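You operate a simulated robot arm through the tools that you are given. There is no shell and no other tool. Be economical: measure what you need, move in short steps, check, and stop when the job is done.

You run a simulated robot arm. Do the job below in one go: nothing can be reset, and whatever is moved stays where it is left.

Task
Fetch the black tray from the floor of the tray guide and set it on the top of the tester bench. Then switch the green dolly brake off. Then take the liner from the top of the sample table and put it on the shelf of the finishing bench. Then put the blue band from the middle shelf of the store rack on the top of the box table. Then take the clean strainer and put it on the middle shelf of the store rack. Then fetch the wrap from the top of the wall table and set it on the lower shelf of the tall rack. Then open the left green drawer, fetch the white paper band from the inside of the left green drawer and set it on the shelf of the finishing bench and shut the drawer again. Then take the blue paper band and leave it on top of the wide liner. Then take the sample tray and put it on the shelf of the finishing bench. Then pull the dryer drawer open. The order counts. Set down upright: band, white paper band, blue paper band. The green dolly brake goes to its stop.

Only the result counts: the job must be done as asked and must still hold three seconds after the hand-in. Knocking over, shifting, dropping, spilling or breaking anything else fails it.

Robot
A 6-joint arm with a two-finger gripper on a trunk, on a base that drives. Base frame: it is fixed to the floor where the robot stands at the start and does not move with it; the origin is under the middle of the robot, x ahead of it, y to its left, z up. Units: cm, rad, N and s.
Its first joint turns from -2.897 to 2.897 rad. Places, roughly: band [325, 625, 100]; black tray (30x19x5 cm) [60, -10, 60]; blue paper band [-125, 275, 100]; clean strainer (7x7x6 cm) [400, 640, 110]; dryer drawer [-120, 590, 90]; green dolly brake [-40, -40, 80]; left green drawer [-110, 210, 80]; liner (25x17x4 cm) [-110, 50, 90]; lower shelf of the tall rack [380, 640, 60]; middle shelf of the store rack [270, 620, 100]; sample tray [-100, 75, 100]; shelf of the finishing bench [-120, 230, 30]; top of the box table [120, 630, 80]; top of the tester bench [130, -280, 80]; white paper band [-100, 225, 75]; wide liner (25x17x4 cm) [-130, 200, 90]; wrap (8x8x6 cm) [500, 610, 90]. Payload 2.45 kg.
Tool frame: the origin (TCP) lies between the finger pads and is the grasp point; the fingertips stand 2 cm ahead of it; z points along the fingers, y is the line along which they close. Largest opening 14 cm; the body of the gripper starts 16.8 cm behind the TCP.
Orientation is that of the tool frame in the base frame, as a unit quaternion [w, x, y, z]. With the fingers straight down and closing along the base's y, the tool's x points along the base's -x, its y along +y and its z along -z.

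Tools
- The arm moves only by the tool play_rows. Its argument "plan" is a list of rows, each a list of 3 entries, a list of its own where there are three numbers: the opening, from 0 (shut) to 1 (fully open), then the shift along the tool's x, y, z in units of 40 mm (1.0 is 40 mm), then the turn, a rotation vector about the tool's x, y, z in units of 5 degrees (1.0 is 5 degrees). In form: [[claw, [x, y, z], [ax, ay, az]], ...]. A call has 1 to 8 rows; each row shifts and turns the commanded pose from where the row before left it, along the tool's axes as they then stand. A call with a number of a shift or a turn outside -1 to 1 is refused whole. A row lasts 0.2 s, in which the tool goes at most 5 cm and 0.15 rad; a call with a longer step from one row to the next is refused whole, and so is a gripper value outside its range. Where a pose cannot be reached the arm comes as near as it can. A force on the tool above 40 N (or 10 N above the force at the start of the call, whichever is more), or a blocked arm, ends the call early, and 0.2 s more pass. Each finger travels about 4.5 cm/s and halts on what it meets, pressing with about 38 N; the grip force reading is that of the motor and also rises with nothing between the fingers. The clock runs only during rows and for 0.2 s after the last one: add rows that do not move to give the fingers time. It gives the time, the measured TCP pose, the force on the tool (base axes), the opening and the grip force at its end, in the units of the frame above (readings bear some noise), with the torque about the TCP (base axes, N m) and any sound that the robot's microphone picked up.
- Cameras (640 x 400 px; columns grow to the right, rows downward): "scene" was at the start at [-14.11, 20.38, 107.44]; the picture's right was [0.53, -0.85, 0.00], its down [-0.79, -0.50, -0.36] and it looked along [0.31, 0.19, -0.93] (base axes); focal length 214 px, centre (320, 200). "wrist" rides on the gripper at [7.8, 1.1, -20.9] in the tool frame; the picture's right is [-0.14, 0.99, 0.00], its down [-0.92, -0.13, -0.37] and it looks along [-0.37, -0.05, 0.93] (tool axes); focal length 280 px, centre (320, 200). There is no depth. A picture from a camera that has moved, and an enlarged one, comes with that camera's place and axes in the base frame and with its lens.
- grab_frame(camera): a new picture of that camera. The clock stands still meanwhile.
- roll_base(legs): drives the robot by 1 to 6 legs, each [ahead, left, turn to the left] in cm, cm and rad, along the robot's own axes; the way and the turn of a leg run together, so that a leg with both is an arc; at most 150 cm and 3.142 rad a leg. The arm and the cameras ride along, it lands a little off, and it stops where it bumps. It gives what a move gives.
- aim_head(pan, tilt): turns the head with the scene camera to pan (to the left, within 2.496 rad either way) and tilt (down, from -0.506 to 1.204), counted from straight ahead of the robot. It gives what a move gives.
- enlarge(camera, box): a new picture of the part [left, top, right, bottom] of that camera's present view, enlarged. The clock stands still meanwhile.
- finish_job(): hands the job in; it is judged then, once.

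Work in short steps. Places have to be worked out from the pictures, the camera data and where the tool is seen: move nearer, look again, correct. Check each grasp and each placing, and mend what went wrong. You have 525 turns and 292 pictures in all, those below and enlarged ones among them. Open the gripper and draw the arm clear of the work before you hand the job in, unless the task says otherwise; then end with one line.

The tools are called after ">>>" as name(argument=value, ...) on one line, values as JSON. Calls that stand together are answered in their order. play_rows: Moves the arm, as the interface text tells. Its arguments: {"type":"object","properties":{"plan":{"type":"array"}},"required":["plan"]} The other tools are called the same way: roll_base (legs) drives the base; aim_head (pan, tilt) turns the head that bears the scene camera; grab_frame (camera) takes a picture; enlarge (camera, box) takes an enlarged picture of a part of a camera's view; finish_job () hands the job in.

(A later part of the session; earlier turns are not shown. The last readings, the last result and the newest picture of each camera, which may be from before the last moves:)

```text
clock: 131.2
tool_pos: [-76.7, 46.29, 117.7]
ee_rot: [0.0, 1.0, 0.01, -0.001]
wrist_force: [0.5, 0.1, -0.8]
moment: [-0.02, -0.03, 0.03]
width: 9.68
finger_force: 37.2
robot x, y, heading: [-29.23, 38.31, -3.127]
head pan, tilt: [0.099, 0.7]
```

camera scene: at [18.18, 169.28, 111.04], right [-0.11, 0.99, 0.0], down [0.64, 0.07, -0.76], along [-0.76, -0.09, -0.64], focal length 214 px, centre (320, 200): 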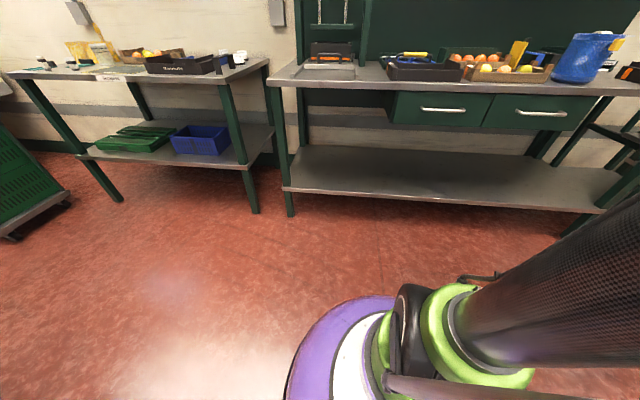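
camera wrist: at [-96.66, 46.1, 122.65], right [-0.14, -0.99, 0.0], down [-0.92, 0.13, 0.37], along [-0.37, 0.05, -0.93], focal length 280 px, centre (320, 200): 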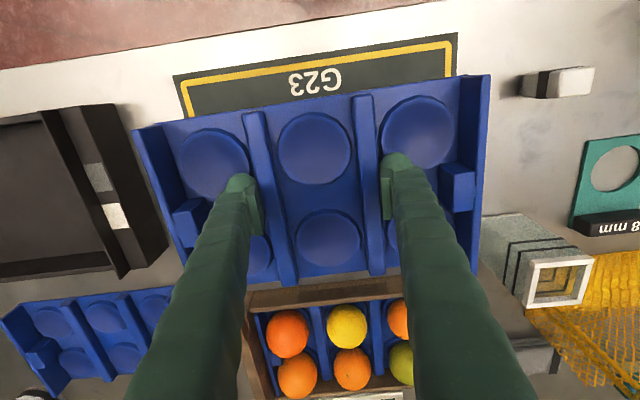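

>>> play_rows(plan=[[0.3, [-0.95, 0, 0], [0, 0, 0.23]], [0.3, [-1, -0.1, 0], [0, 0, 0]], [0.3, [-1, -0.1, 0], [0, 0, 0]], [0.3, [-1, -0.1, 0], [0, 0, 0]], [0.3, [-1, 0, 0.4], [0, 0, 0]], [0.3, [-1, 0, 0.4], [0, 0, 0]], [0.3, [-1, 0, 0.4], [0, 0, 0]], [0.3, [0, 0, 1], [0, 0, 0]]])

>>> play_rows(plan=[[0.3, [0, 0, 1], [0, 0, 0]], [0.3, [0, 0, 0.9], [0, 0, 0]], [0.3, [0, 0, 0.7], [0, 0, 0]]])

>>> enlarge(camera="scene", box=[320, 30, 500, 130])

>>> grab_frame(camera="wrist")

```text
clock: 133.0
tool_pos: [-104.55, 47.37, 109.12]
ee_rot: [-0.001, 1.0, 0.001, -0.001]
wrist_force: [-0.3, 0.0, -0.6]
moment: [0.02, 0.01, -0.01]
width: 9.64
finger_force: 38.5
robot x, y, heading: [-29.24, 38.05, -3.128]
head pan, tilt: [0.099, 0.7]
```

```text
clock: 133.8
tool_pos: [-104.57, 47.52, 98.55]
ee_rot: [-0.001, 1.0, 0.001, -0.001]
wrist_force: [0.0, 0.6, -0.1]
moment: [0.02, 0.02, -0.02]
width: 9.65
finger_force: 38.3
robot x, y, heading: [-29.42, 38.41, -3.124]
head pan, tilt: [0.099, 0.7]
```

```text
3.56 times, centred on (410, 80) of scene
camera zoom: at [-18.05, 19.86, 111.04], right [-0.11, 0.99, 0.0], down [0.64, 0.07, -0.76], along [-0.76, -0.09, -0.64], focal length 763 px, centre (0, 627)
```

zoom: 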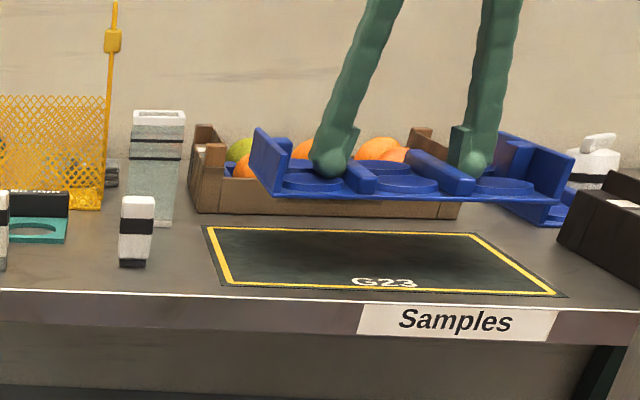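

```text
225 pictures are left
camera wrist: at [-96.6, 46.28, 119.43], right [-0.13, -0.99, 0.0], down [-0.92, 0.12, 0.37], along [-0.37, 0.05, -0.93], focal length 280 px, centre (320, 200)
```

wrist: 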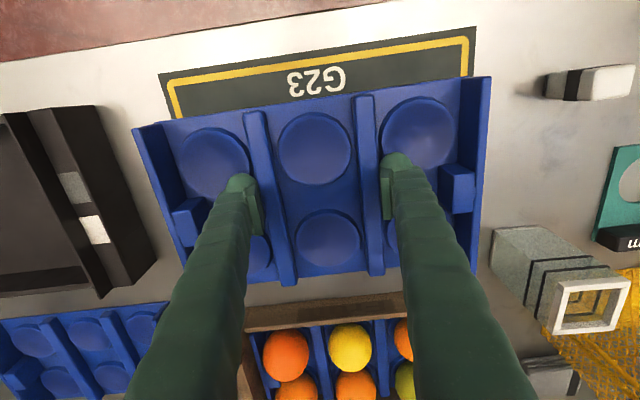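

Above the mat again. I lower to z≈92.1 and release.

>>> play_rows(plan=[[0.3, [0, 0, 0.8], [0, 0, 0]], [0.3, [0, 0, 0.5], [0, 0, 0]], [0.3, [0, 0, 0.2], [0, 0, 0]], [0.3, [0, 0, 0.08], [0, 0, 0]]])

>>> play_rows(plan=[[0.75, [0, 0, -0.1], [0, 0, 0]], [0.85, [0, 0, -0.1], [0, 0, 0]], [0.85, [0, 0, 0], [0, 0, 0]], [0.85, [0, 0, 0], [0, 0, 0]], [0.85, [0, 0, -0.5], [0, 0, 0]], [0.85, [0, 0, -0.5], [0, 0, 0]]])

```text
clock: 134.8
tool_pos: [-104.53, 47.35, 92.16]
ee_rot: [-0.002, 1.0, 0.002, -0.001]
wrist_force: [0.5, -0.1, -0.6]
moment: [-0.01, -0.02, 0.04]
width: 9.64
finger_force: 38.5
robot x, y, heading: [-28.92, 38.5, -3.128]
head pan, tilt: [0.099, 0.7]
```

```text
clock: 136.2
tool_pos: [-104.59, 47.25, 96.94]
ee_rot: [-0.001, 1.0, 0.001, -0.002]
wrist_force: [0.0, 0.3, 0.7]
moment: [0.01, -0.01, 0.0]
width: 11.91
finger_force: 0.1
robot x, y, heading: [-28.84, 38.19, -3.119]
head pan, tilt: [0.099, 0.7]
```

Released. I raise a little, pitch the tool 35° (pointing toward −x), and look.

>>> play_rows(plan=[[0.85, [0, 0, -0.8], [0, 0, 0]], [0.85, [0, 0, 0], [0, -1, 0]], [0.85, [0, 0, 0], [0, -1, 0]], [0.85, [0, 0, 0], [0, -1, 0]], [0.85, [0, 0, 0], [0, -1, 0]], [0.85, [0, 0, 0], [0, -1, 0]], [0.85, [0, 0, 0], [0, -1, 0]], [0.85, [0, 0, 0], [0, -1, 0]]])

>>> enlarge(camera="scene", box=[320, 0, 520, 130])

>>> grab_frame(camera="wrist")

```text
clock: 138.0
tool_pos: [-104.42, 47.31, 100.14]
ee_rot: [0.0, 0.953, 0.002, -0.302]
wrist_force: [0.1, 0.4, -0.6]
moment: [0.0, 0.03, 0.01]
width: 11.88
finger_force: 0.1
robot x, y, heading: [-29.21, 38.25, -3.126]
head pan, tilt: [0.099, 0.7]
```

```text
3.08 times, centred on (420, 65) of scene
camera zoom: at [-18.05, 19.86, 111.05], right [-0.11, 0.99, 0.0], down [0.64, 0.07, -0.76], along [-0.76, -0.09, -0.64], focal length 660 px, centre (12, 615)
```

zoom: 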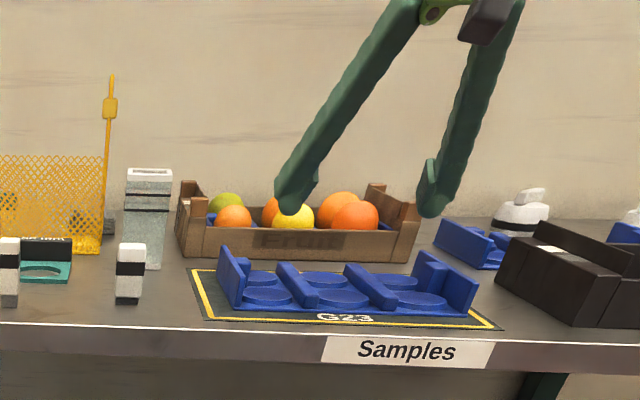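

```text
223 pictures are left
camera wrist: at [-85.95, 46.19, 112.78], right [-0.11, -0.99, 0.08], down [-0.54, 0.13, 0.83], along [-0.83, 0.05, -0.55], focal length 280 px, centre (320, 200)
```

wrist: 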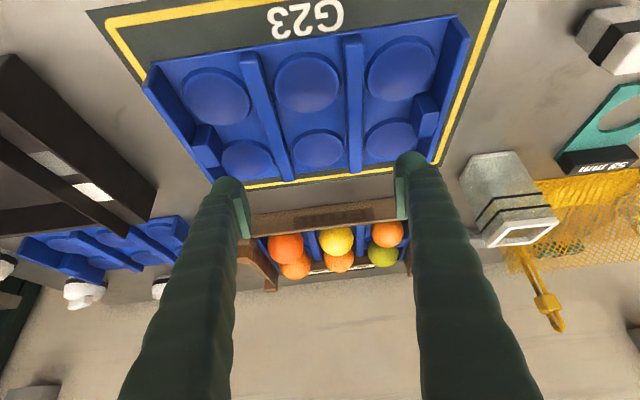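

Pose is good. I lower straight down onto the ribs at this pitch.

>>> play_rows(plan=[[0.85, [0.45, 0, 0.64], [0, 0, 0]], [0.85, [0.35, 0, 0.5], [0, 0, 0]], [0.85, [0.14, 0, 0.2], [0, 0, 0]]])

>>> enlarge(camera="scene", box=[360, 50, 500, 130])

>>> grab_frame(camera="wrist")

```text
clock: 138.8
tool_pos: [-104.62, 47.55, 93.46]
ee_rot: [0.0, 0.954, 0.002, -0.301]
wrist_force: [0.4, 0.7, 0.4]
moment: [0.0, -0.04, 0.0]
width: 11.91
finger_force: 0.0
robot x, y, heading: [-28.67, 38.29, -3.128]
head pan, tilt: [0.099, 0.7]
```

```text
4.57 times, centred on (430, 90) of scene
camera zoom: at [-18.04, 19.86, 111.04], right [-0.11, 0.99, 0.0], down [0.64, 0.07, -0.76], along [-0.76, -0.09, -0.64], focal length 980 px, centre (-183, 703)
```

zoom: 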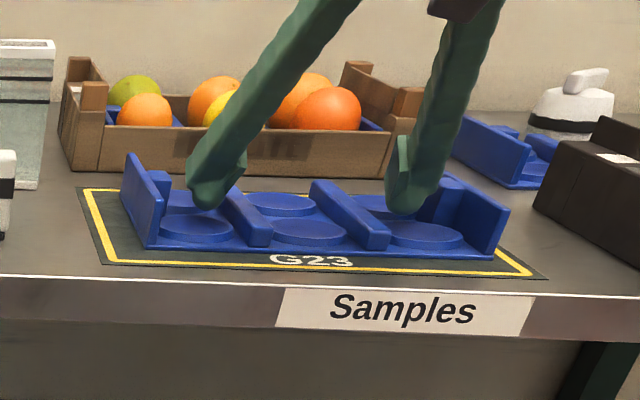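

```text
221 pictures are left
camera wrist: at [-86.09, 46.39, 106.07], right [-0.11, -0.99, 0.08], down [-0.54, 0.13, 0.83], along [-0.83, 0.05, -0.55], focal length 280 px, centre (320, 200)
```

wrist: 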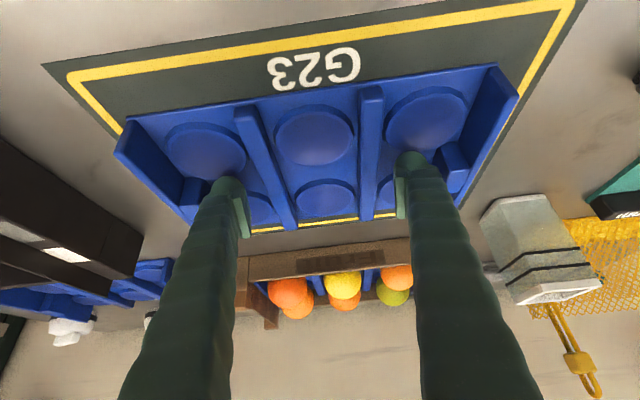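

I shift slightly forward and down (0.7 cm) and close.

>>> play_rows(plan=[[0.85, [0.28, 0, 0], [0, 0, 0]], [0.75, [0, 0, 0], [0, 0, 0]], [0.65, [0, 0, 0], [0, 0, 0]], [0.5, [0, 0, 0], [0, 0, 0]], [0.4, [0, 0, 0], [0, 0, 0]], [0.3, [0, 0, 0], [0, 0, 0]], [0.3, [0, 0, 0], [0, 0, 0]]])

>>> enlarge(camera="scene", box=[360, 50, 500, 130])

```text
clock: 140.4
tool_pos: [-103.59, 47.42, 92.88]
ee_rot: [0.0, 0.954, 0.002, -0.301]
wrist_force: [0.0, 0.4, -0.2]
moment: [-0.01, 0.0, 0.0]
width: 9.65
finger_force: 37.4
robot x, y, heading: [-28.91, 38.13, -3.132]
head pan, tilt: [0.099, 0.7]
```

```text
4.57 times, centred on (430, 90) of scene
camera zoom: at [-18.04, 19.86, 111.04], right [-0.11, 0.99, 0.0], down [0.64, 0.07, -0.76], along [-0.76, -0.09, -0.64], focal length 980 px, centre (-183, 703)
```

zoom: 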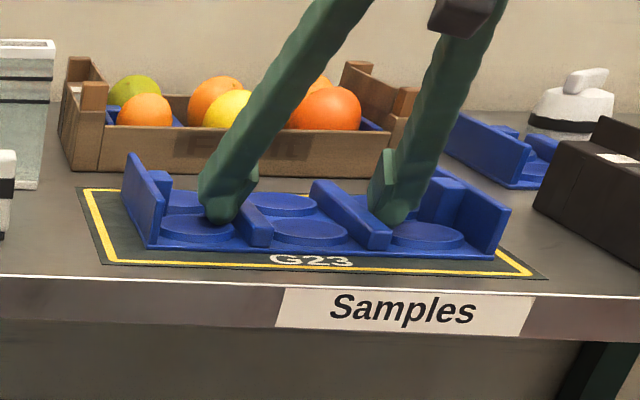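

Closed on both ribs. I lift and check that it stays level.

>>> play_rows(plan=[[0.3, [-0.12, 0, -0.17], [0, 0, 0]], [0.3, [-0.2, 0, -0.29], [0, 0, 0]], [0.3, [-0.287, 0, -0.41], [0, 0, 0]], [0.3, [-0.287, 0, -0.41], [0, 0, 0]], [0.3, [-0.4, 0, -0.573], [0, 0, 0]], [0.3, [-0.4, 0, -0.573], [0, 0, 0]]])

>>> enlarge(camera="scene", box=[340, 0, 520, 130])

```text
clock: 141.8
tool_pos: [-103.88, 47.77, 104.83]
ee_rot: [-0.001, 0.953, 0.0, -0.302]
wrist_force: [-0.2, -0.1, -0.7]
moment: [0.01, -0.05, 0.01]
width: 9.65
finger_force: 37.5
robot x, y, heading: [-29.0, 38.09, -3.124]
head pan, tilt: [0.099, 0.7]
```

```text
3.08 times, centred on (430, 65) of scene
camera zoom: at [-18.04, 19.86, 111.04], right [-0.11, 0.99, 0.0], down [0.64, 0.07, -0.76], along [-0.76, -0.09, -0.64], focal length 660 px, centre (-18, 615)
```

zoom: 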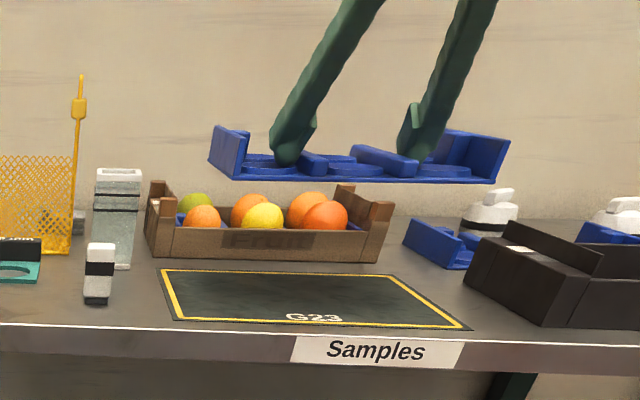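

Level and firm. I retract and drive to the finishing bench's left part.

>>> play_rows(plan=[[0.3, [0.75, 0, -0.65], [0, 0, 0]], [0.3, [0.819, 0, -0.574], [0, 0, 0]], [0.3, [0.819, 0, -0.574], [0, 0, 0]], [0.3, [0.819, 0, -0.574], [0, 0, 0]], [0.3, [0.819, 0, -0.574], [0, 0, 0]], [0.3, [0.819, 0, -0.574], [0, 0, 0]], [0.3, [0.819, 0, -0.574], [0, 0, 0]]])

>>> roll_base(legs=[[-20, -75, 0], [7, -38, -0.015]])

>>> aim_head(pan=0.1, tilt=0.85)

>>> grab_frame(camera="scene")

```text
clock: 143.4
tool_pos: [-87.41, 49.61, 110.33]
ee_rot: [0.003, 0.953, 0.013, -0.302]
wrist_force: [0.9, 1.1, -0.6]
moment: [0.06, 0.03, -0.02]
width: 9.65
finger_force: 38.2
robot x, y, heading: [-29.23, 38.38, -3.125]
head pan, tilt: [0.099, 0.7]
stopped in row 7: the arm was blocked; the commanded pose is now the measured one
```

```text
clock: 149.7
tool_pos: [-76.63, 166.02, 110.38]
ee_rot: [0.003, 0.953, 0.01, -0.301]
wrist_force: [-0.3, 0.3, -0.5]
moment: [0.03, 0.0, 0.0]
width: 9.64
finger_force: 38.3
robot x, y, heading: [-18.6, 153.97, -3.127]
head pan, tilt: [0.099, 0.7]
```

```text
clock: 150.4
tool_pos: [-76.73, 165.79, 110.45]
ee_rot: [0.003, 0.953, 0.01, -0.303]
wrist_force: [-0.7, 0.2, -0.9]
moment: [0.02, -0.01, 0.0]
width: 9.68
finger_force: 37.7
robot x, y, heading: [-18.3, 154.05, -3.132]
head pan, tilt: [0.099, 0.85]
```

```text
218 pictures are left
camera scene: at [-6.3, 133.89, 109.75], right [-0.36, 0.93, 0.0], down [0.71, 0.27, -0.65], along [-0.61, -0.23, -0.76], focal length 214 px, centre (320, 200)
```

scene: 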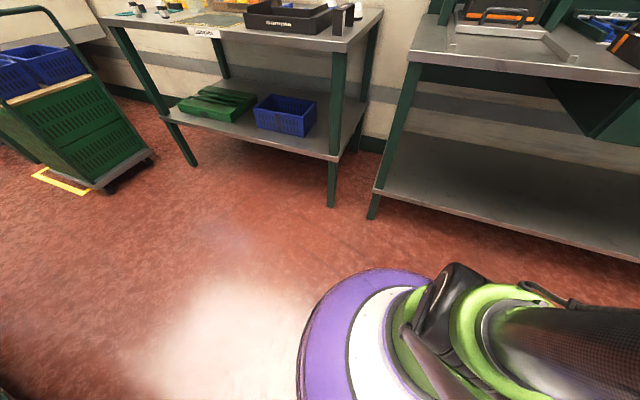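

The arm's elbow nudged the head; I pan the head left to free it, then lower the liner outside the bench front.

>>> aim_head(pan=0.6, tilt=0.75)

>>> play_rows(plan=[[0.3, [0.574, 0, 0.819], [0, 0, 0]], [0.3, [0.574, 0, 0.819], [0, 0, 0]], [0.3, [0.574, 0, 0.819], [0, 0, 0]], [0.3, [0.574, 0, 0.819], [0, 0, 0]], [0.3, [0.574, 0, 0.819], [0, 0, 0]], [0.3, [0.574, 0, 0.819], [0, 0, 0]], [0.3, [0.574, 0, 0.819], [0, 0, 0]], [0.3, [0.574, 0, 0.819], [0, 0, 0]]])

>>> grab_frame(camera="scene")

>>> grab_frame(camera="wrist")

```text
clock: 151.3
tool_pos: [-76.59, 165.92, 110.38]
ee_rot: [0.002, 0.953, 0.009, -0.302]
wrist_force: [-0.1, 0.0, -1.7]
moment: [0.02, -0.01, 0.01]
width: 9.64
finger_force: 38.1
robot x, y, heading: [-18.17, 154.25, -3.126]
head pan, tilt: [0.6, 0.75]
```

```text
clock: 153.1
tool_pos: [-76.62, 165.86, 78.14]
ee_rot: [0.002, 0.953, 0.009, -0.302]
wrist_force: [-0.1, 0.1, -1.1]
moment: [-0.03, 0.03, -0.01]
width: 9.67
finger_force: 37.5
robot x, y, heading: [-18.33, 153.88, -3.129]
head pan, tilt: [0.6, 0.75]
```

```text
217 pictures are left
camera scene: at [-5.82, 131.9, 110.62], right [-0.57, 0.82, 0.0], down [0.56, 0.39, -0.73], along [-0.6, -0.42, -0.68], focal length 214 px, centre (320, 200)
```

scene: 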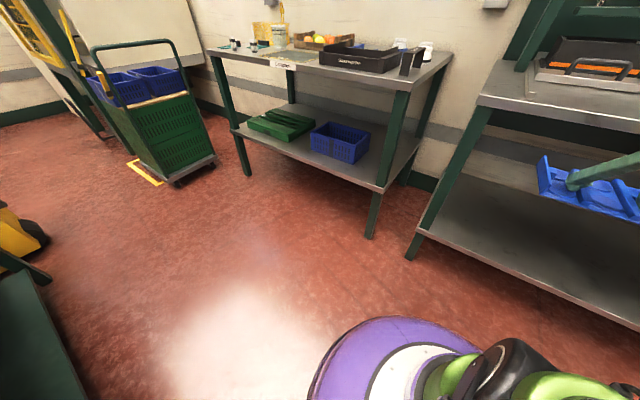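

```text
216 pictures are left
camera wrist: at [-57.99, 164.92, 90.67], right [-0.09, -0.99, 0.08], down [-0.54, 0.12, 0.83], along [-0.83, 0.04, -0.55], focal length 280 px, centre (320, 200)
```

wrist: 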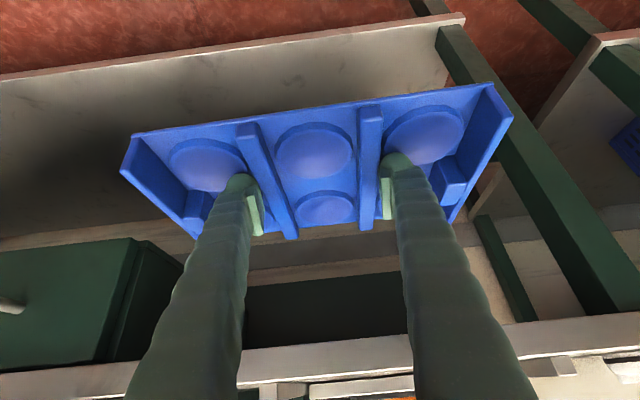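

Continuing the descent outside the bench.

>>> play_rows(plan=[[0.3, [0.574, 0, 0.819], [0, 0, 0]], [0.3, [0.574, 0, 0.819], [0, 0, 0]], [0.3, [0.574, 0, 0.819], [0, 0, 0]], [0.3, [0.574, 0, 0.819], [0, 0, 0]], [0.3, [0.574, 0, 0.819], [0, 0, 0]], [0.3, [0.574, 0, 0.819], [0, 0, 0]], [0.3, [0.574, 0, 0.819], [0, 0, 0]], [0.3, [0.574, 0, 0.819], [0, 0, 0]]])

>>> grab_frame(camera="wrist")

>>> grab_frame(camera="scene")

```text
clock: 154.9
tool_pos: [-78.5, 166.54, 51.45]
ee_rot: [0.003, 0.953, 0.01, -0.301]
wrist_force: [-0.4, -0.8, -0.3]
moment: [-0.02, 0.01, 0.0]
width: 9.66
finger_force: 38.0
out of reach, approached as far as the arm can: row 7, 8
robot x, y, heading: [-18.35, 154.03, -3.129]
head pan, tilt: [0.6, 0.75]
```

```text
215 pictures are left
camera wrist: at [-60.02, 165.57, 64.03], right [-0.09, -0.99, 0.08], down [-0.54, 0.12, 0.83], along [-0.83, 0.04, -0.55], focal length 280 px, centre (320, 200)
```

wrist: 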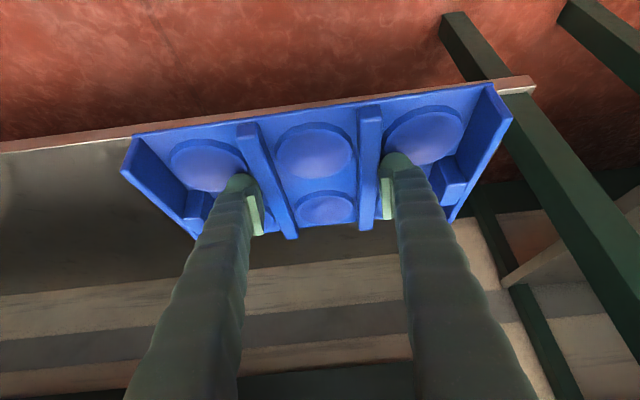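

```text
214 pictures are left
camera scene: at [-5.82, 131.9, 110.62], right [-0.57, 0.82, 0.0], down [0.56, 0.39, -0.73], along [-0.6, -0.42, -0.68], focal length 214 px, centre (320, 200)
```

scene: 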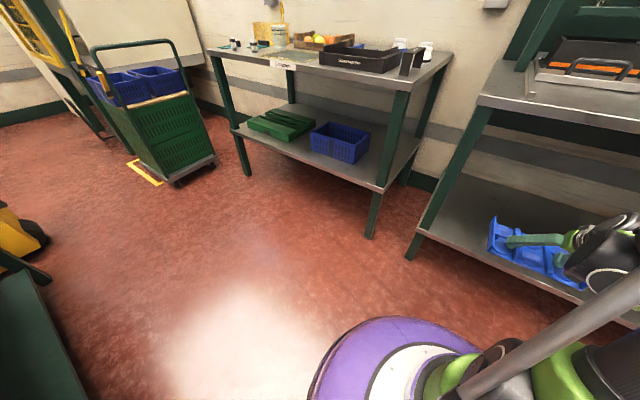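

The fold limit is reached at this radius. I back the base 20 cm and lower while extending outward.

>>> roll_base(legs=[[-20, 0, 0]])

>>> play_rows(plan=[[0.3, [-0.4, 0, 0.8], [0, 0, 0]], [0.3, [-0.08, 0, 0.97], [0, 0, 0]], [0.3, [-0.08, 0, 0.97], [0, 0, 0]], [0.3, [-0.08, 0, 0.97], [0, 0, 0]], [0.3, [-0.08, 0, 0.97], [0, 0, 0]]])

>>> grab_frame(camera="wrist")

```text
clock: 156.5
tool_pos: [-59.05, 166.99, 51.31]
ee_rot: [0.001, 0.953, 0.006, -0.301]
wrist_force: [0.6, 0.0, 0.9]
moment: [0.0, -0.03, 0.0]
width: 9.64
finger_force: 38.0
robot x, y, heading: [0.79, 154.4, -3.133]
head pan, tilt: [0.6, 0.75]
```

```text
clock: 157.7
tool_pos: [-74.84, 167.62, 43.07]
ee_rot: [0.002, 0.954, 0.006, -0.3]
wrist_force: [0.3, -0.9, -0.7]
moment: [0.02, -0.01, -0.02]
width: 9.65
finger_force: 38.0
out of reach, approached as far as the arm can: row 1, 2, 3, 4, 5
robot x, y, heading: [0.94, 154.13, -3.136]
head pan, tilt: [0.6, 0.75]
```

```text
213 pictures are left
camera wrist: at [-56.5, 166.67, 55.81], right [-0.1, -0.99, 0.08], down [-0.55, 0.12, 0.83], along [-0.83, 0.04, -0.56], focal length 280 px, centre (320, 200)
```

wrist: 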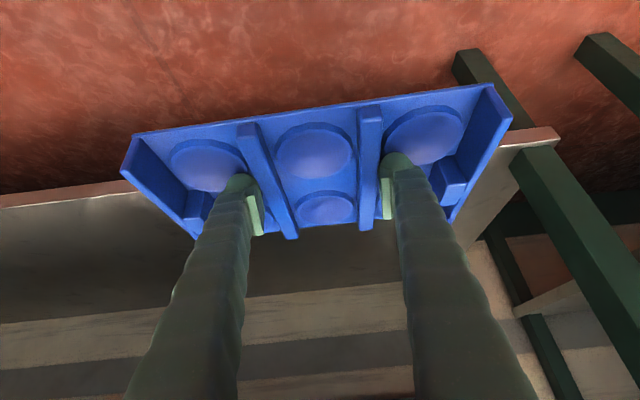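

The low limit falls with radius. I extend further outward over the shelf (liner bottom ≈ z 40, shelf ≈ 28) and see how low I can get.

>>> play_rows(plan=[[0.3, [-0.819, 0, 0.574], [0, 0, 0]], [0.3, [-0.819, 0, 0.574], [0, 0, 0]], [0.3, [-0.819, 0, 0.574], [0, 0, 0]], [0.3, [-0.819, 0, 0.574], [0, 0, 0]], [0.3, [-0.6, 0, 0.7], [0, 0, 0]], [0.3, [-0.2, 0, 0.9], [0, 0, 0]]])

>>> grab_frame(camera="wrist")

>>> grab_frame(camera="scene")

```text
clock: 159.1
tool_pos: [-97.28, 167.41, 39.51]
ee_rot: [0.002, 0.954, 0.007, -0.3]
wrist_force: [0.0, -0.1, -0.2]
moment: [0.04, 0.0, 0.05]
width: 9.67
finger_force: 38.0
robot x, y, heading: [0.92, 154.15, -3.136]
head pan, tilt: [0.6, 0.75]
```

```text
212 pictures are left
camera wrist: at [-78.82, 166.38, 52.17], right [-0.1, -0.99, 0.08], down [-0.54, 0.12, 0.83], along [-0.83, 0.04, -0.55], focal length 280 px, centre (320, 200)
```

wrist: 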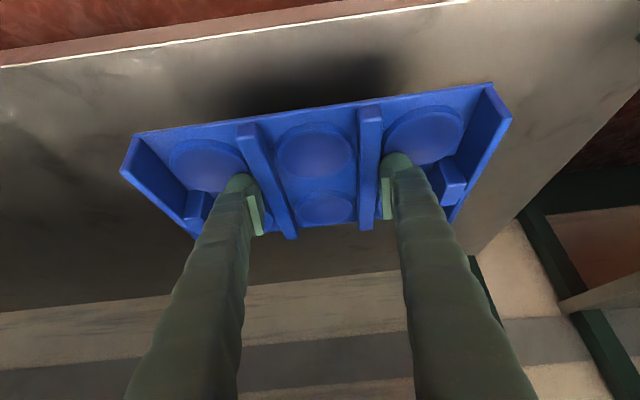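

```text
211 pictures are left
camera scene: at [13.42, 131.99, 110.62], right [-0.57, 0.82, 0.0], down [0.56, 0.39, -0.73], along [-0.6, -0.42, -0.68], focal length 214 px, centre (320, 200)
```

scene: 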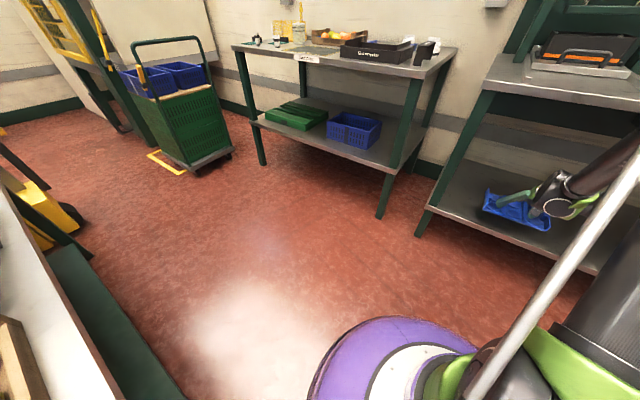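

Now reachable. I drive the base 7 cm forward so the liner is fully over the shelf.

>>> roll_base(legs=[[7, 0, 0]])

>>> play_rows(plan=[[0.3, [0.4, 0, 0.573], [0, 0, 0]], [0.3, [0.3, 0, 0.43], [0, 0, 0]], [0.3, [0.2, 0, 0.29], [0, 0, 0]]])

>>> grab_frame(camera="wrist")

>>> enlarge(camera="scene", box=[420, 130, 640, 280])

```text
clock: 160.1
tool_pos: [-104.22, 167.33, 39.57]
ee_rot: [0.001, 0.954, 0.007, -0.301]
wrist_force: [-0.5, 0.2, -0.5]
moment: [0.03, -0.04, 0.0]
width: 9.65
finger_force: 37.8
robot x, y, heading: [-6.03, 154.21, -3.134]
head pan, tilt: [0.6, 0.75]
```

```text
clock: 160.9
tool_pos: [-104.35, 167.31, 33.16]
ee_rot: [0.001, 0.954, 0.007, -0.301]
wrist_force: [-0.2, -0.2, -0.8]
moment: [-0.03, -0.02, -0.01]
width: 9.66
finger_force: 38.4
robot x, y, heading: [-5.98, 154.31, -3.14]
head pan, tilt: [0.6, 0.75]
```

```text
210 pictures are left
camera wrist: at [-85.86, 166.35, 45.87], right [-0.1, -0.99, 0.08], down [-0.54, 0.12, 0.83], along [-0.83, 0.04, -0.55], focal length 280 px, centre (320, 200)
```

wrist: 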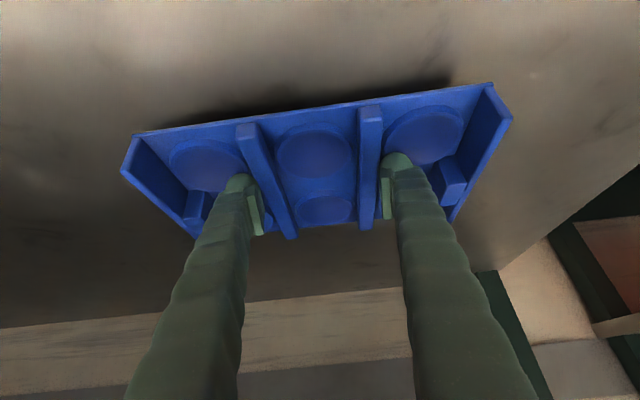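

```text
2.67 times, centred on (530, 205) of scene
camera zoom: at [6.39, 131.96, 110.62], right [-0.57, 0.82, 0.0], down [0.56, 0.39, -0.73], along [-0.6, -0.42, -0.68], focal length 572 px, centre (-240, 187)
```

zoom: 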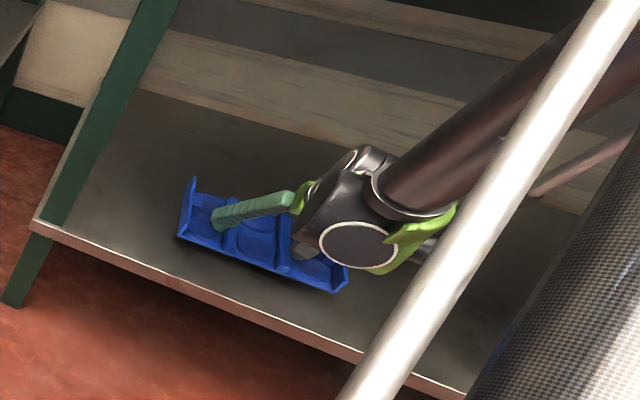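

Nearly down. I lower in small steps until contact.

>>> play_rows(plan=[[0.3, [0.1, 0, 0.143], [0, 0, 0]], [0.3, [0.07, 0, 0.1], [0, 0, 0]], [0.3, [0.07, 0, 0.1], [0, 0, 0]]])

```text
clock: 161.7
tool_pos: [-104.33, 167.29, 31.41]
ee_rot: [0.001, 0.954, 0.006, -0.3]
wrist_force: [-0.5, -0.5, -1.4]
moment: [0.0, 0.0, 0.03]
width: 9.65
finger_force: 38.3
robot x, y, heading: [-5.78, 153.98, -3.134]
head pan, tilt: [0.6, 0.75]
```

>>> play_rows(plan=[[0.3, [0.07, 0, 0.1], [0, 0, 0]], [0.3, [0.07, 0, 0.1], [0, 0, 0]], [0.3, [0.04, 0, 0.06], [0, 0, 0]]])

>>> grab_frame(camera="wrist")

```text
clock: 162.5
tool_pos: [-104.28, 167.37, 30.61]
ee_rot: [0.002, 0.953, 0.007, -0.303]
wrist_force: [4.4, -0.6, 23.4]
moment: [-0.11, -0.41, -0.01]
width: 9.68
finger_force: 38.2
robot x, y, heading: [-6.56, 154.37, -3.137]
head pan, tilt: [0.6, 0.75]
stopped in row 3: the force on the tool passed its limit at 42 N (the readings are from after the stop); the commanded pose is now the measured one
```

```text
208 pictures are left
camera wrist: at [-85.72, 166.4, 43.13], right [-0.1, -0.99, 0.08], down [-0.54, 0.12, 0.83], along [-0.84, 0.04, -0.55], focal length 280 px, centre (320, 200)
```

wrist: 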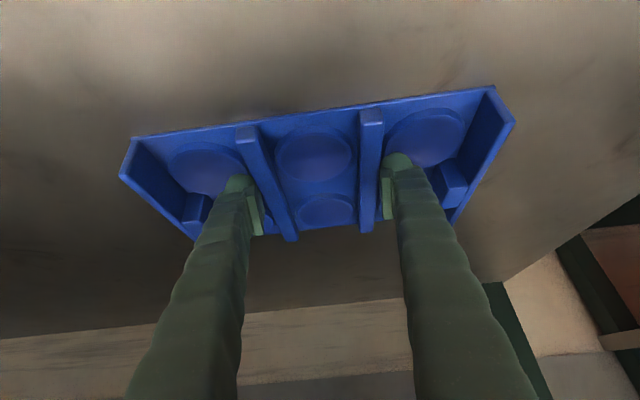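

Resting on the shelf. I release, lift the fingers clear of the liner and withdraw.

>>> play_rows(plan=[[0.75, [-0.03, 0, -0.04], [0, 0, 0]], [0.82, [0, 0, 0], [0, 0, 0]], [0.82, [0, 0, 0], [0, 0, 0]], [0.82, [-0.14, 0, -0.2], [0, 0, 0]], [0.82, [-0.4, 0, -0.57], [0, 0, 0]], [0.82, [-0.4, 0, -0.57], [0, 0, 0]], [0.82, [0, 0, -1], [0, 0, 0]], [0.82, [0, 0, -1], [0, 0, 0]]])

>>> grab_frame(camera="wrist")

```text
clock: 164.3
tool_pos: [-99.86, 167.45, 43.63]
ee_rot: [0.002, 0.953, 0.007, -0.302]
wrist_force: [-0.7, 0.7, 0.4]
moment: [0.01, 0.01, -0.05]
width: 11.48
finger_force: 0.0
robot x, y, heading: [-6.08, 153.84, -3.131]
head pan, tilt: [0.6, 0.75]
```

```text
207 pictures are left
camera wrist: at [-81.32, 166.48, 56.36], right [-0.1, -0.99, 0.08], down [-0.54, 0.12, 0.83], along [-0.83, 0.04, -0.55], focal length 280 px, centre (320, 200)
```

wrist: 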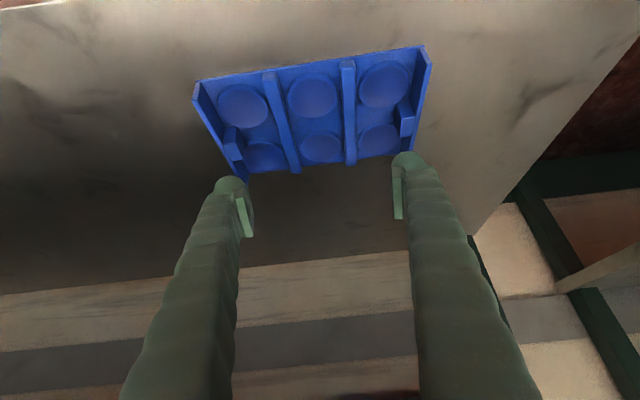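

The liner is on the shelf. I back off the base and retract the arm up along its axis.

>>> roll_base(legs=[[-35, 0, 0]])

>>> play_rows(plan=[[0.8, [0, 0, -1], [0, 0, 0]], [0.8, [0, 0, -1], [0, 0, 0]], [0.8, [0, 0, -1], [0, 0, 0]], [0.8, [0, 0, -1], [0, 0, 0]], [0.8, [0, 0, -1], [0, 0, 0]], [0.8, [0, 0, -1], [0, 0, 0]], [0.8, [0, 0, -1], [0, 0, 0]], [0.8, [0, 0, -1], [0, 0, 0]]])

>>> play_rows(plan=[[0.8, [-0.2, 0, -0.9], [0, 1, 0]], [0.8, [-0.2, 0, -0.9], [0, 1, 0]], [0.8, [-0.2, 0, -0.9], [0, 1, 0]], [0.8, [-0.2, 0, -0.9], [0, 1, 0]], [0.8, [-0.2, 0, -0.9], [0, 1, 0]], [0.8, [-0.2, 0, -0.9], [0, 1, 0]], [0.8, [0, 0, -1], [0, 1, 0]], [0.8, [0, 0, -1], [0, 0, 0]]])

>>> aim_head(pan=0.0, tilt=0.4)

>>> grab_frame(camera="scene")

```text
clock: 166.6
tool_pos: [-65.03, 167.84, 43.82]
ee_rot: [0.001, 0.953, 0.006, -0.302]
wrist_force: [-0.4, -1.0, 0.6]
moment: [0.0, 0.0, -0.01]
width: 11.47
finger_force: 0.0
robot x, y, heading: [29.18, 154.33, -3.138]
head pan, tilt: [0.6, 0.75]
```

```text
clock: 168.4
tool_pos: [-46.55, 168.17, 69.89]
ee_rot: [0.0, 0.954, 0.005, -0.301]
wrist_force: [-0.2, 0.1, 0.2]
moment: [0.01, -0.05, 0.02]
width: 11.19
finger_force: 0.1
robot x, y, heading: [28.88, 154.43, -3.142]
head pan, tilt: [0.6, 0.75]
```

```text
clock: 170.2
tool_pos: [-42.43, 167.92, 99.55]
ee_rot: [-0.001, 1.0, 0.005, 0.0]
wrist_force: [-0.1, 0.0, 0.9]
moment: [0.02, 0.01, 0.0]
width: 11.18
finger_force: 0.0
robot x, y, heading: [28.92, 154.21, -3.137]
head pan, tilt: [0.6, 0.75]
```

```text
clock: 171.2
tool_pos: [-42.46, 167.95, 99.33]
ee_rot: [-0.001, 1.0, 0.005, -0.003]
wrist_force: [0.1, -0.7, 0.0]
moment: [0.03, -0.02, -0.03]
width: 11.22
finger_force: 0.0
robot x, y, heading: [29.25, 154.57, -3.138]
head pan, tilt: [0.0, 0.4]
```

```text
206 pictures are left
camera scene: at [38.77, 136.72, 113.73], right [0.0, 1.0, 0.0], down [0.39, 0.0, -0.92], along [-0.92, 0.0, -0.39], focal length 214 px, centre (320, 200)
```

scene: 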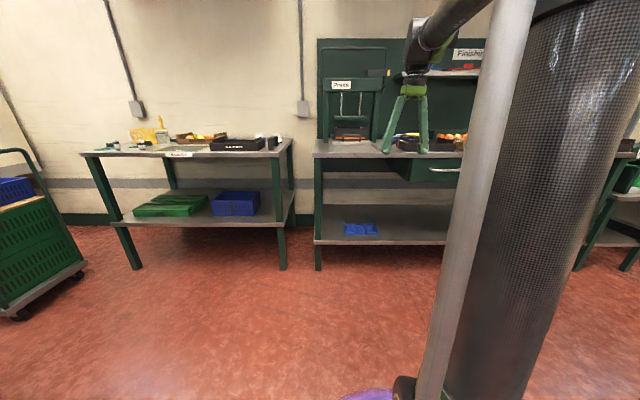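

The liner sits on the shelf. Now I turn toward +y to look for the store rack and box table.

>>> roll_base(legs=[[0, 0, -1.571]])

>>> grab_frame(camera="scene")

```text
clock: 175.4
tool_pos: [43.06, 225.6, 99.44]
ee_rot: [-0.002, 0.708, -0.706, -0.002]
wrist_force: [-0.8, 0.2, 1.2]
moment: [0.03, 0.0, 0.0]
width: 11.2
finger_force: 0.1
robot x, y, heading: [28.86, 154.3, 1.561]
head pan, tilt: [0.0, 0.4]
```

```text
205 pictures are left
camera scene: at [11.46, 144.59, 113.73], right [1.0, -0.01, 0.0], down [0.0, -0.39, -0.92], along [0.01, 0.92, -0.39], focal length 214 px, centre (320, 200)
```

scene: 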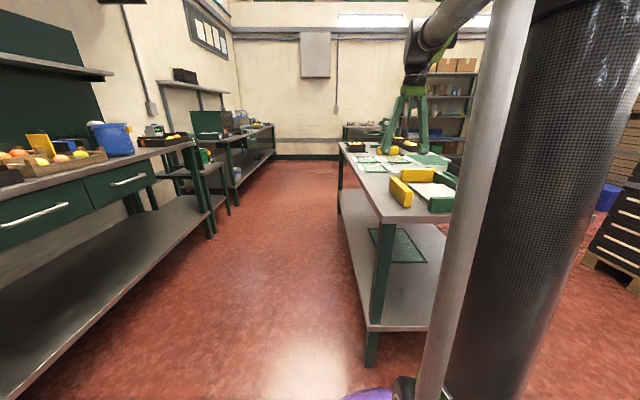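

There is an aisle at x≈−30 between benches and the centre table. I sidestep left and drive up it.

>>> roll_base(legs=[[0, 56, 0.01], [140, 0, 0], [60, 0, 0]])

>>> grab_frame(camera="scene")

```text
clock: 188.0
tool_pos: [-18.42, 420.86, 99.45]
ee_rot: [-0.001, 0.721, -0.693, -0.001]
wrist_force: [-0.6, -0.5, -0.2]
moment: [0.03, -0.01, 0.0]
width: 11.21
finger_force: 0.0
robot x, y, heading: [-29.97, 348.93, 1.6]
head pan, tilt: [0.0, 0.4]
```

```text
204 pictures are left
camera scene: at [-46.98, 338.81, 113.73], right [1.0, 0.03, 0.0], down [0.01, -0.39, -0.92], along [-0.03, 0.92, -0.39], focal length 214 px, centre (320, 200)
```

scene: 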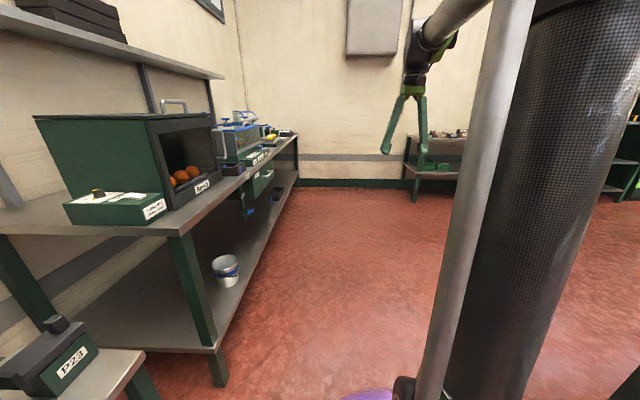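

>>> roll_base(legs=[[135, 0, -0.03], [0, -120, 0]])

>>> grab_frame(camera="scene")

```text
clock: 200.3
tool_pos: [101.19, 552.8, 99.43]
ee_rot: [0.002, -0.695, 0.719, 0.001]
wrist_force: [-0.1, 0.2, 0.3]
moment: [0.01, 0.01, 0.01]
width: 11.25
finger_force: 0.1
robot x, y, heading: [84.25, 482.2, 1.528]
head pan, tilt: [0.0, 0.4]
```

```text
203 pictures are left
camera scene: at [66.74, 473.04, 113.73], right [1.0, -0.04, 0.0], down [-0.02, -0.39, -0.92], along [0.04, 0.92, -0.39], focal length 214 px, centre (320, 200)
```

scene: 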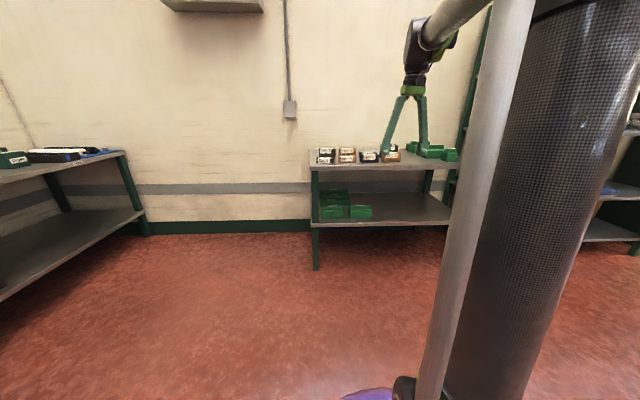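

>>> roll_base(legs=[[0, 0, -0.9]])

>>> grab_frame(camera="scene")

```text
clock: 202.9
tool_pos: [149.62, 514.24, 99.42]
ee_rot: [0.002, -0.323, 0.947, 0.0]
wrist_force: [-0.3, -0.3, 0.2]
moment: [0.03, 0.03, -0.01]
width: 11.2
finger_force: 0.1
robot x, y, heading: [84.33, 482.06, 0.654]
head pan, tilt: [0.0, 0.4]
```

```text
202 pictures are left
camera scene: at [66.32, 490.09, 113.73], right [0.6, -0.8, 0.0], down [-0.31, -0.24, -0.92], along [0.73, 0.56, -0.39], focal length 214 px, centre (320, 200)
```

scene: 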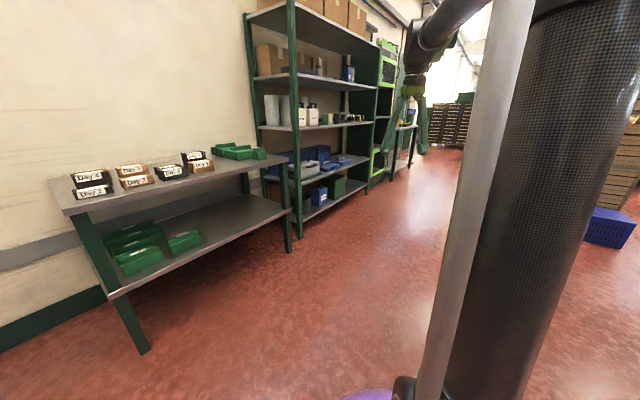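

>>> enlarge(camera="scene", box=[230, 20, 430, 220])

```text
2.00 times, centred on (330, 120) of scene
camera zoom: at [66.32, 490.09, 113.73], right [0.6, -0.8, 0.0], down [-0.31, -0.24, -0.92], along [0.73, 0.56, -0.39], focal length 429 px, centre (300, 360)
```

zoom: 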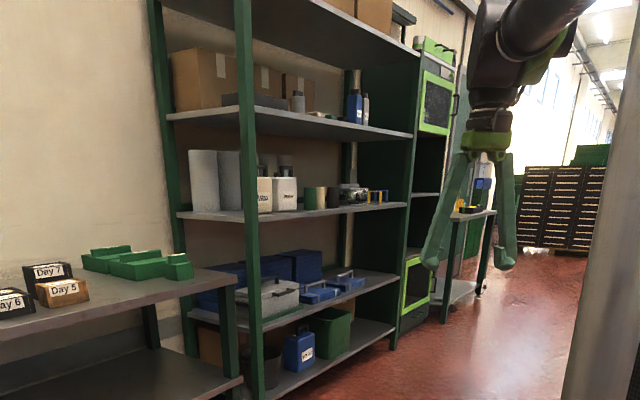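

>>> roll_base(legs=[[88, -52, 0], [85, -52, 0], [0, 0, 0.917]])

>>> grab_frame(camera="scene")

```text
clock: 215.4
tool_pos: [299.59, 574.4, 99.39]
ee_rot: [-0.002, 0.71, -0.704, -0.001]
wrist_force: [-0.1, 0.3, 0.2]
moment: [-0.01, -0.03, 0.02]
width: 11.2
finger_force: 0.0
robot x, y, heading: [285.88, 502.96, 1.571]
head pan, tilt: [0.0, 0.4]
```

```text
200 pictures are left
camera scene: at [268.44, 493.36, 113.73], right [1.0, 0.0, 0.0], down [0.0, -0.39, -0.92], along [0.0, 0.92, -0.39], focal length 214 px, centre (320, 200)
```

scene: 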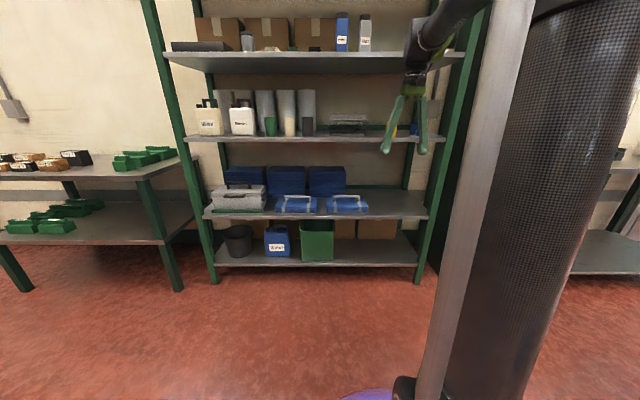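

The band (x≈325) is hidden behind the gripper; I shift right and zoom.

>>> roll_base(legs=[[0, -40, 0]])

>>> enlarge(camera="scene", box=[220, 60, 420, 220])

>>> grab_frame(camera="wrist")

```text
clock: 217.9
tool_pos: [339.32, 574.33, 99.39]
ee_rot: [-0.002, 0.709, -0.705, -0.001]
wrist_force: [0.0, -0.2, 0.0]
moment: [0.02, -0.03, -0.04]
width: 11.21
finger_force: 0.1
robot x, y, heading: [325.32, 503.37, 1.572]
head pan, tilt: [0.0, 0.4]
```

```text
2.50 times, centred on (320, 140) of scene
camera zoom: at [308.06, 493.34, 113.73], right [1.0, 0.0, 0.0], down [0.0, -0.39, -0.92], along [0.0, 0.92, -0.39], focal length 536 px, centre (320, 350)
```

zoom: 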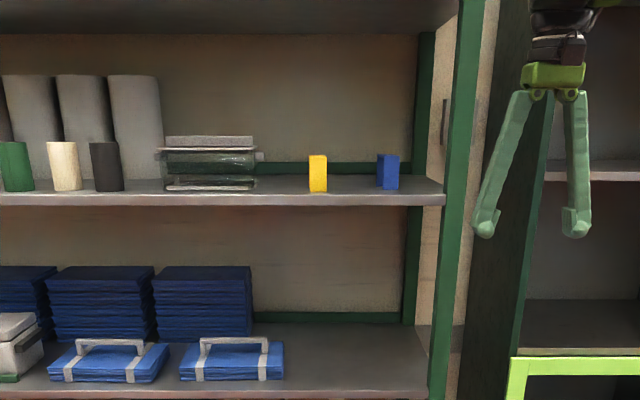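

```text
198 pictures are left
camera wrist: at [338.34, 566.4, 120.36], right [-0.99, 0.13, 0.0], down [0.12, 0.92, 0.37], along [0.05, 0.37, -0.93], focal length 280 px, centre (320, 200)
```

wrist: 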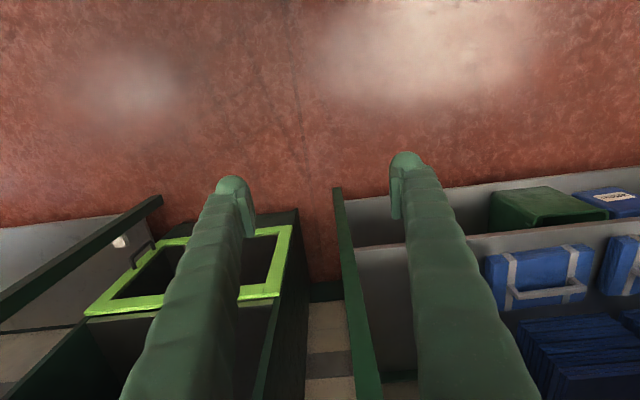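

The blue band stands near (324, 622) on the shelf (z≈99.5), 5 cm wide, ~9 cm tall; upper shelf at ~129. I pitch the tool 60° forward for a low-angle grasp closing along x.

>>> play_rows(plan=[[0.7, [0, 0, -0.8], [0, -1, 0]], [0.7, [0, 0, -0.8], [0, -1, 0]], [0.7, [0, 0, -0.8], [0, -1, 0]], [0.7, [0, 0, 0], [0, -1, 0]], [0.7, [0, 0, 0], [0, -1, 0]], [0.7, [0, 0, 0], [0, -1, 0]], [0.7, [0, 0, 0], [0, -1, 0]], [0.7, [0, 0, 0], [0, -1, 0]]])

>>> play_rows(plan=[[0.7, [0, 0, 0], [0, -1, 0]], [0.7, [0, 0, 0], [0, -1, 0]], [0.7, [0, 0, 0], [0, -1, 0]], [0.7, [0, 0, 0], [0, -1, 0]]])

>>> roll_base(legs=[[0, 15, 0]])

>>> grab_frame(camera="wrist")

>>> enlarge(camera="scene", box=[280, 40, 460, 180])

```text
clock: 219.7
tool_pos: [339.43, 573.59, 108.97]
ee_rot: [-0.244, 0.666, -0.662, -0.244]
wrist_force: [0.0, 0.0, 0.1]
moment: [-0.01, -0.03, 0.03]
width: 9.83
finger_force: 0.1
robot x, y, heading: [325.5, 503.08, 1.572]
head pan, tilt: [0.0, 0.4]
```

```text
clock: 220.7
tool_pos: [339.4, 573.89, 109.03]
ee_rot: [-0.354, 0.614, -0.609, -0.356]
wrist_force: [0.0, -0.4, -0.8]
moment: [0.01, -0.03, 0.01]
width: 9.82
finger_force: 0.0
robot x, y, heading: [325.59, 503.04, 1.571]
head pan, tilt: [0.0, 0.4]
```

```text
clock: 222.0
tool_pos: [324.61, 573.75, 108.96]
ee_rot: [-0.353, 0.615, -0.609, -0.356]
wrist_force: [-0.1, 1.0, 0.5]
moment: [-0.01, -0.02, -0.04]
width: 9.81
finger_force: 0.1
robot x, y, heading: [310.6, 502.83, 1.571]
head pan, tilt: [0.0, 0.4]
```

```text
197 pictures are left
camera wrist: at [323.89, 551.74, 112.67], right [-0.99, 0.06, 0.12], down [0.13, 0.14, 0.98], along [0.04, 0.99, -0.15], focal length 280 px, centre (320, 200)
```

wrist: 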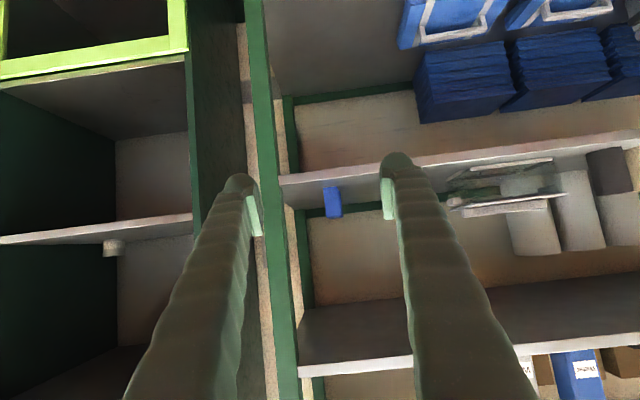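

```text
2.86 times, centred on (370, 110) of scene
camera zoom: at [292.92, 493.31, 113.76], right [1.0, 0.06, 0.0], down [0.02, -0.39, -0.92], along [-0.06, 0.92, -0.39], focal length 613 px, centre (177, 457)
```

zoom: 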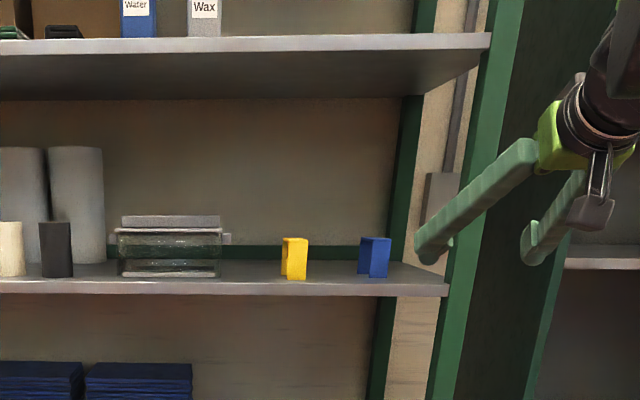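

The band centre is about (323.6, 621, 103). I drive 34 cm closer and look again.

>>> roll_base(legs=[[34, 1, 0]])

>>> grab_frame(camera="wrist")

>>> enlarge(camera="scene", box=[300, 40, 500, 200])

```text
clock: 224.2
tool_pos: [324.21, 606.9, 109.13]
ee_rot: [-0.355, 0.613, -0.61, -0.355]
wrist_force: [-0.4, -0.7, 0.2]
moment: [-0.01, 0.03, 0.03]
width: 9.81
finger_force: 0.0
robot x, y, heading: [310.1, 536.49, 1.566]
head pan, tilt: [0.0, 0.4]
```

```text
195 pictures are left
camera wrist: at [323.27, 584.66, 112.68], right [-0.99, 0.07, 0.12], down [0.13, 0.14, 0.98], along [0.05, 0.99, -0.15], focal length 280 px, centre (320, 200)
```

wrist: 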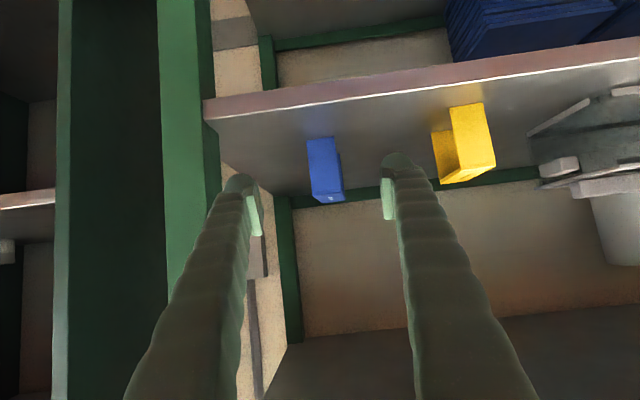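

```text
2.50 times, centred on (400, 120) of scene
camera zoom: at [291.96, 526.36, 113.74], right [1.0, 0.06, 0.0], down [0.02, -0.39, -0.92], along [-0.06, 0.92, -0.39], focal length 536 px, centre (120, 400)
```

zoom: 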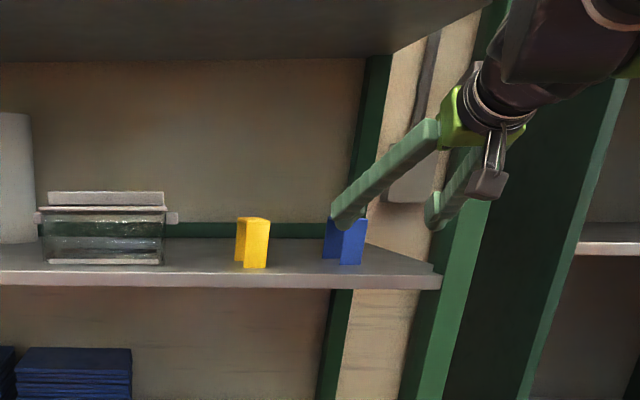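

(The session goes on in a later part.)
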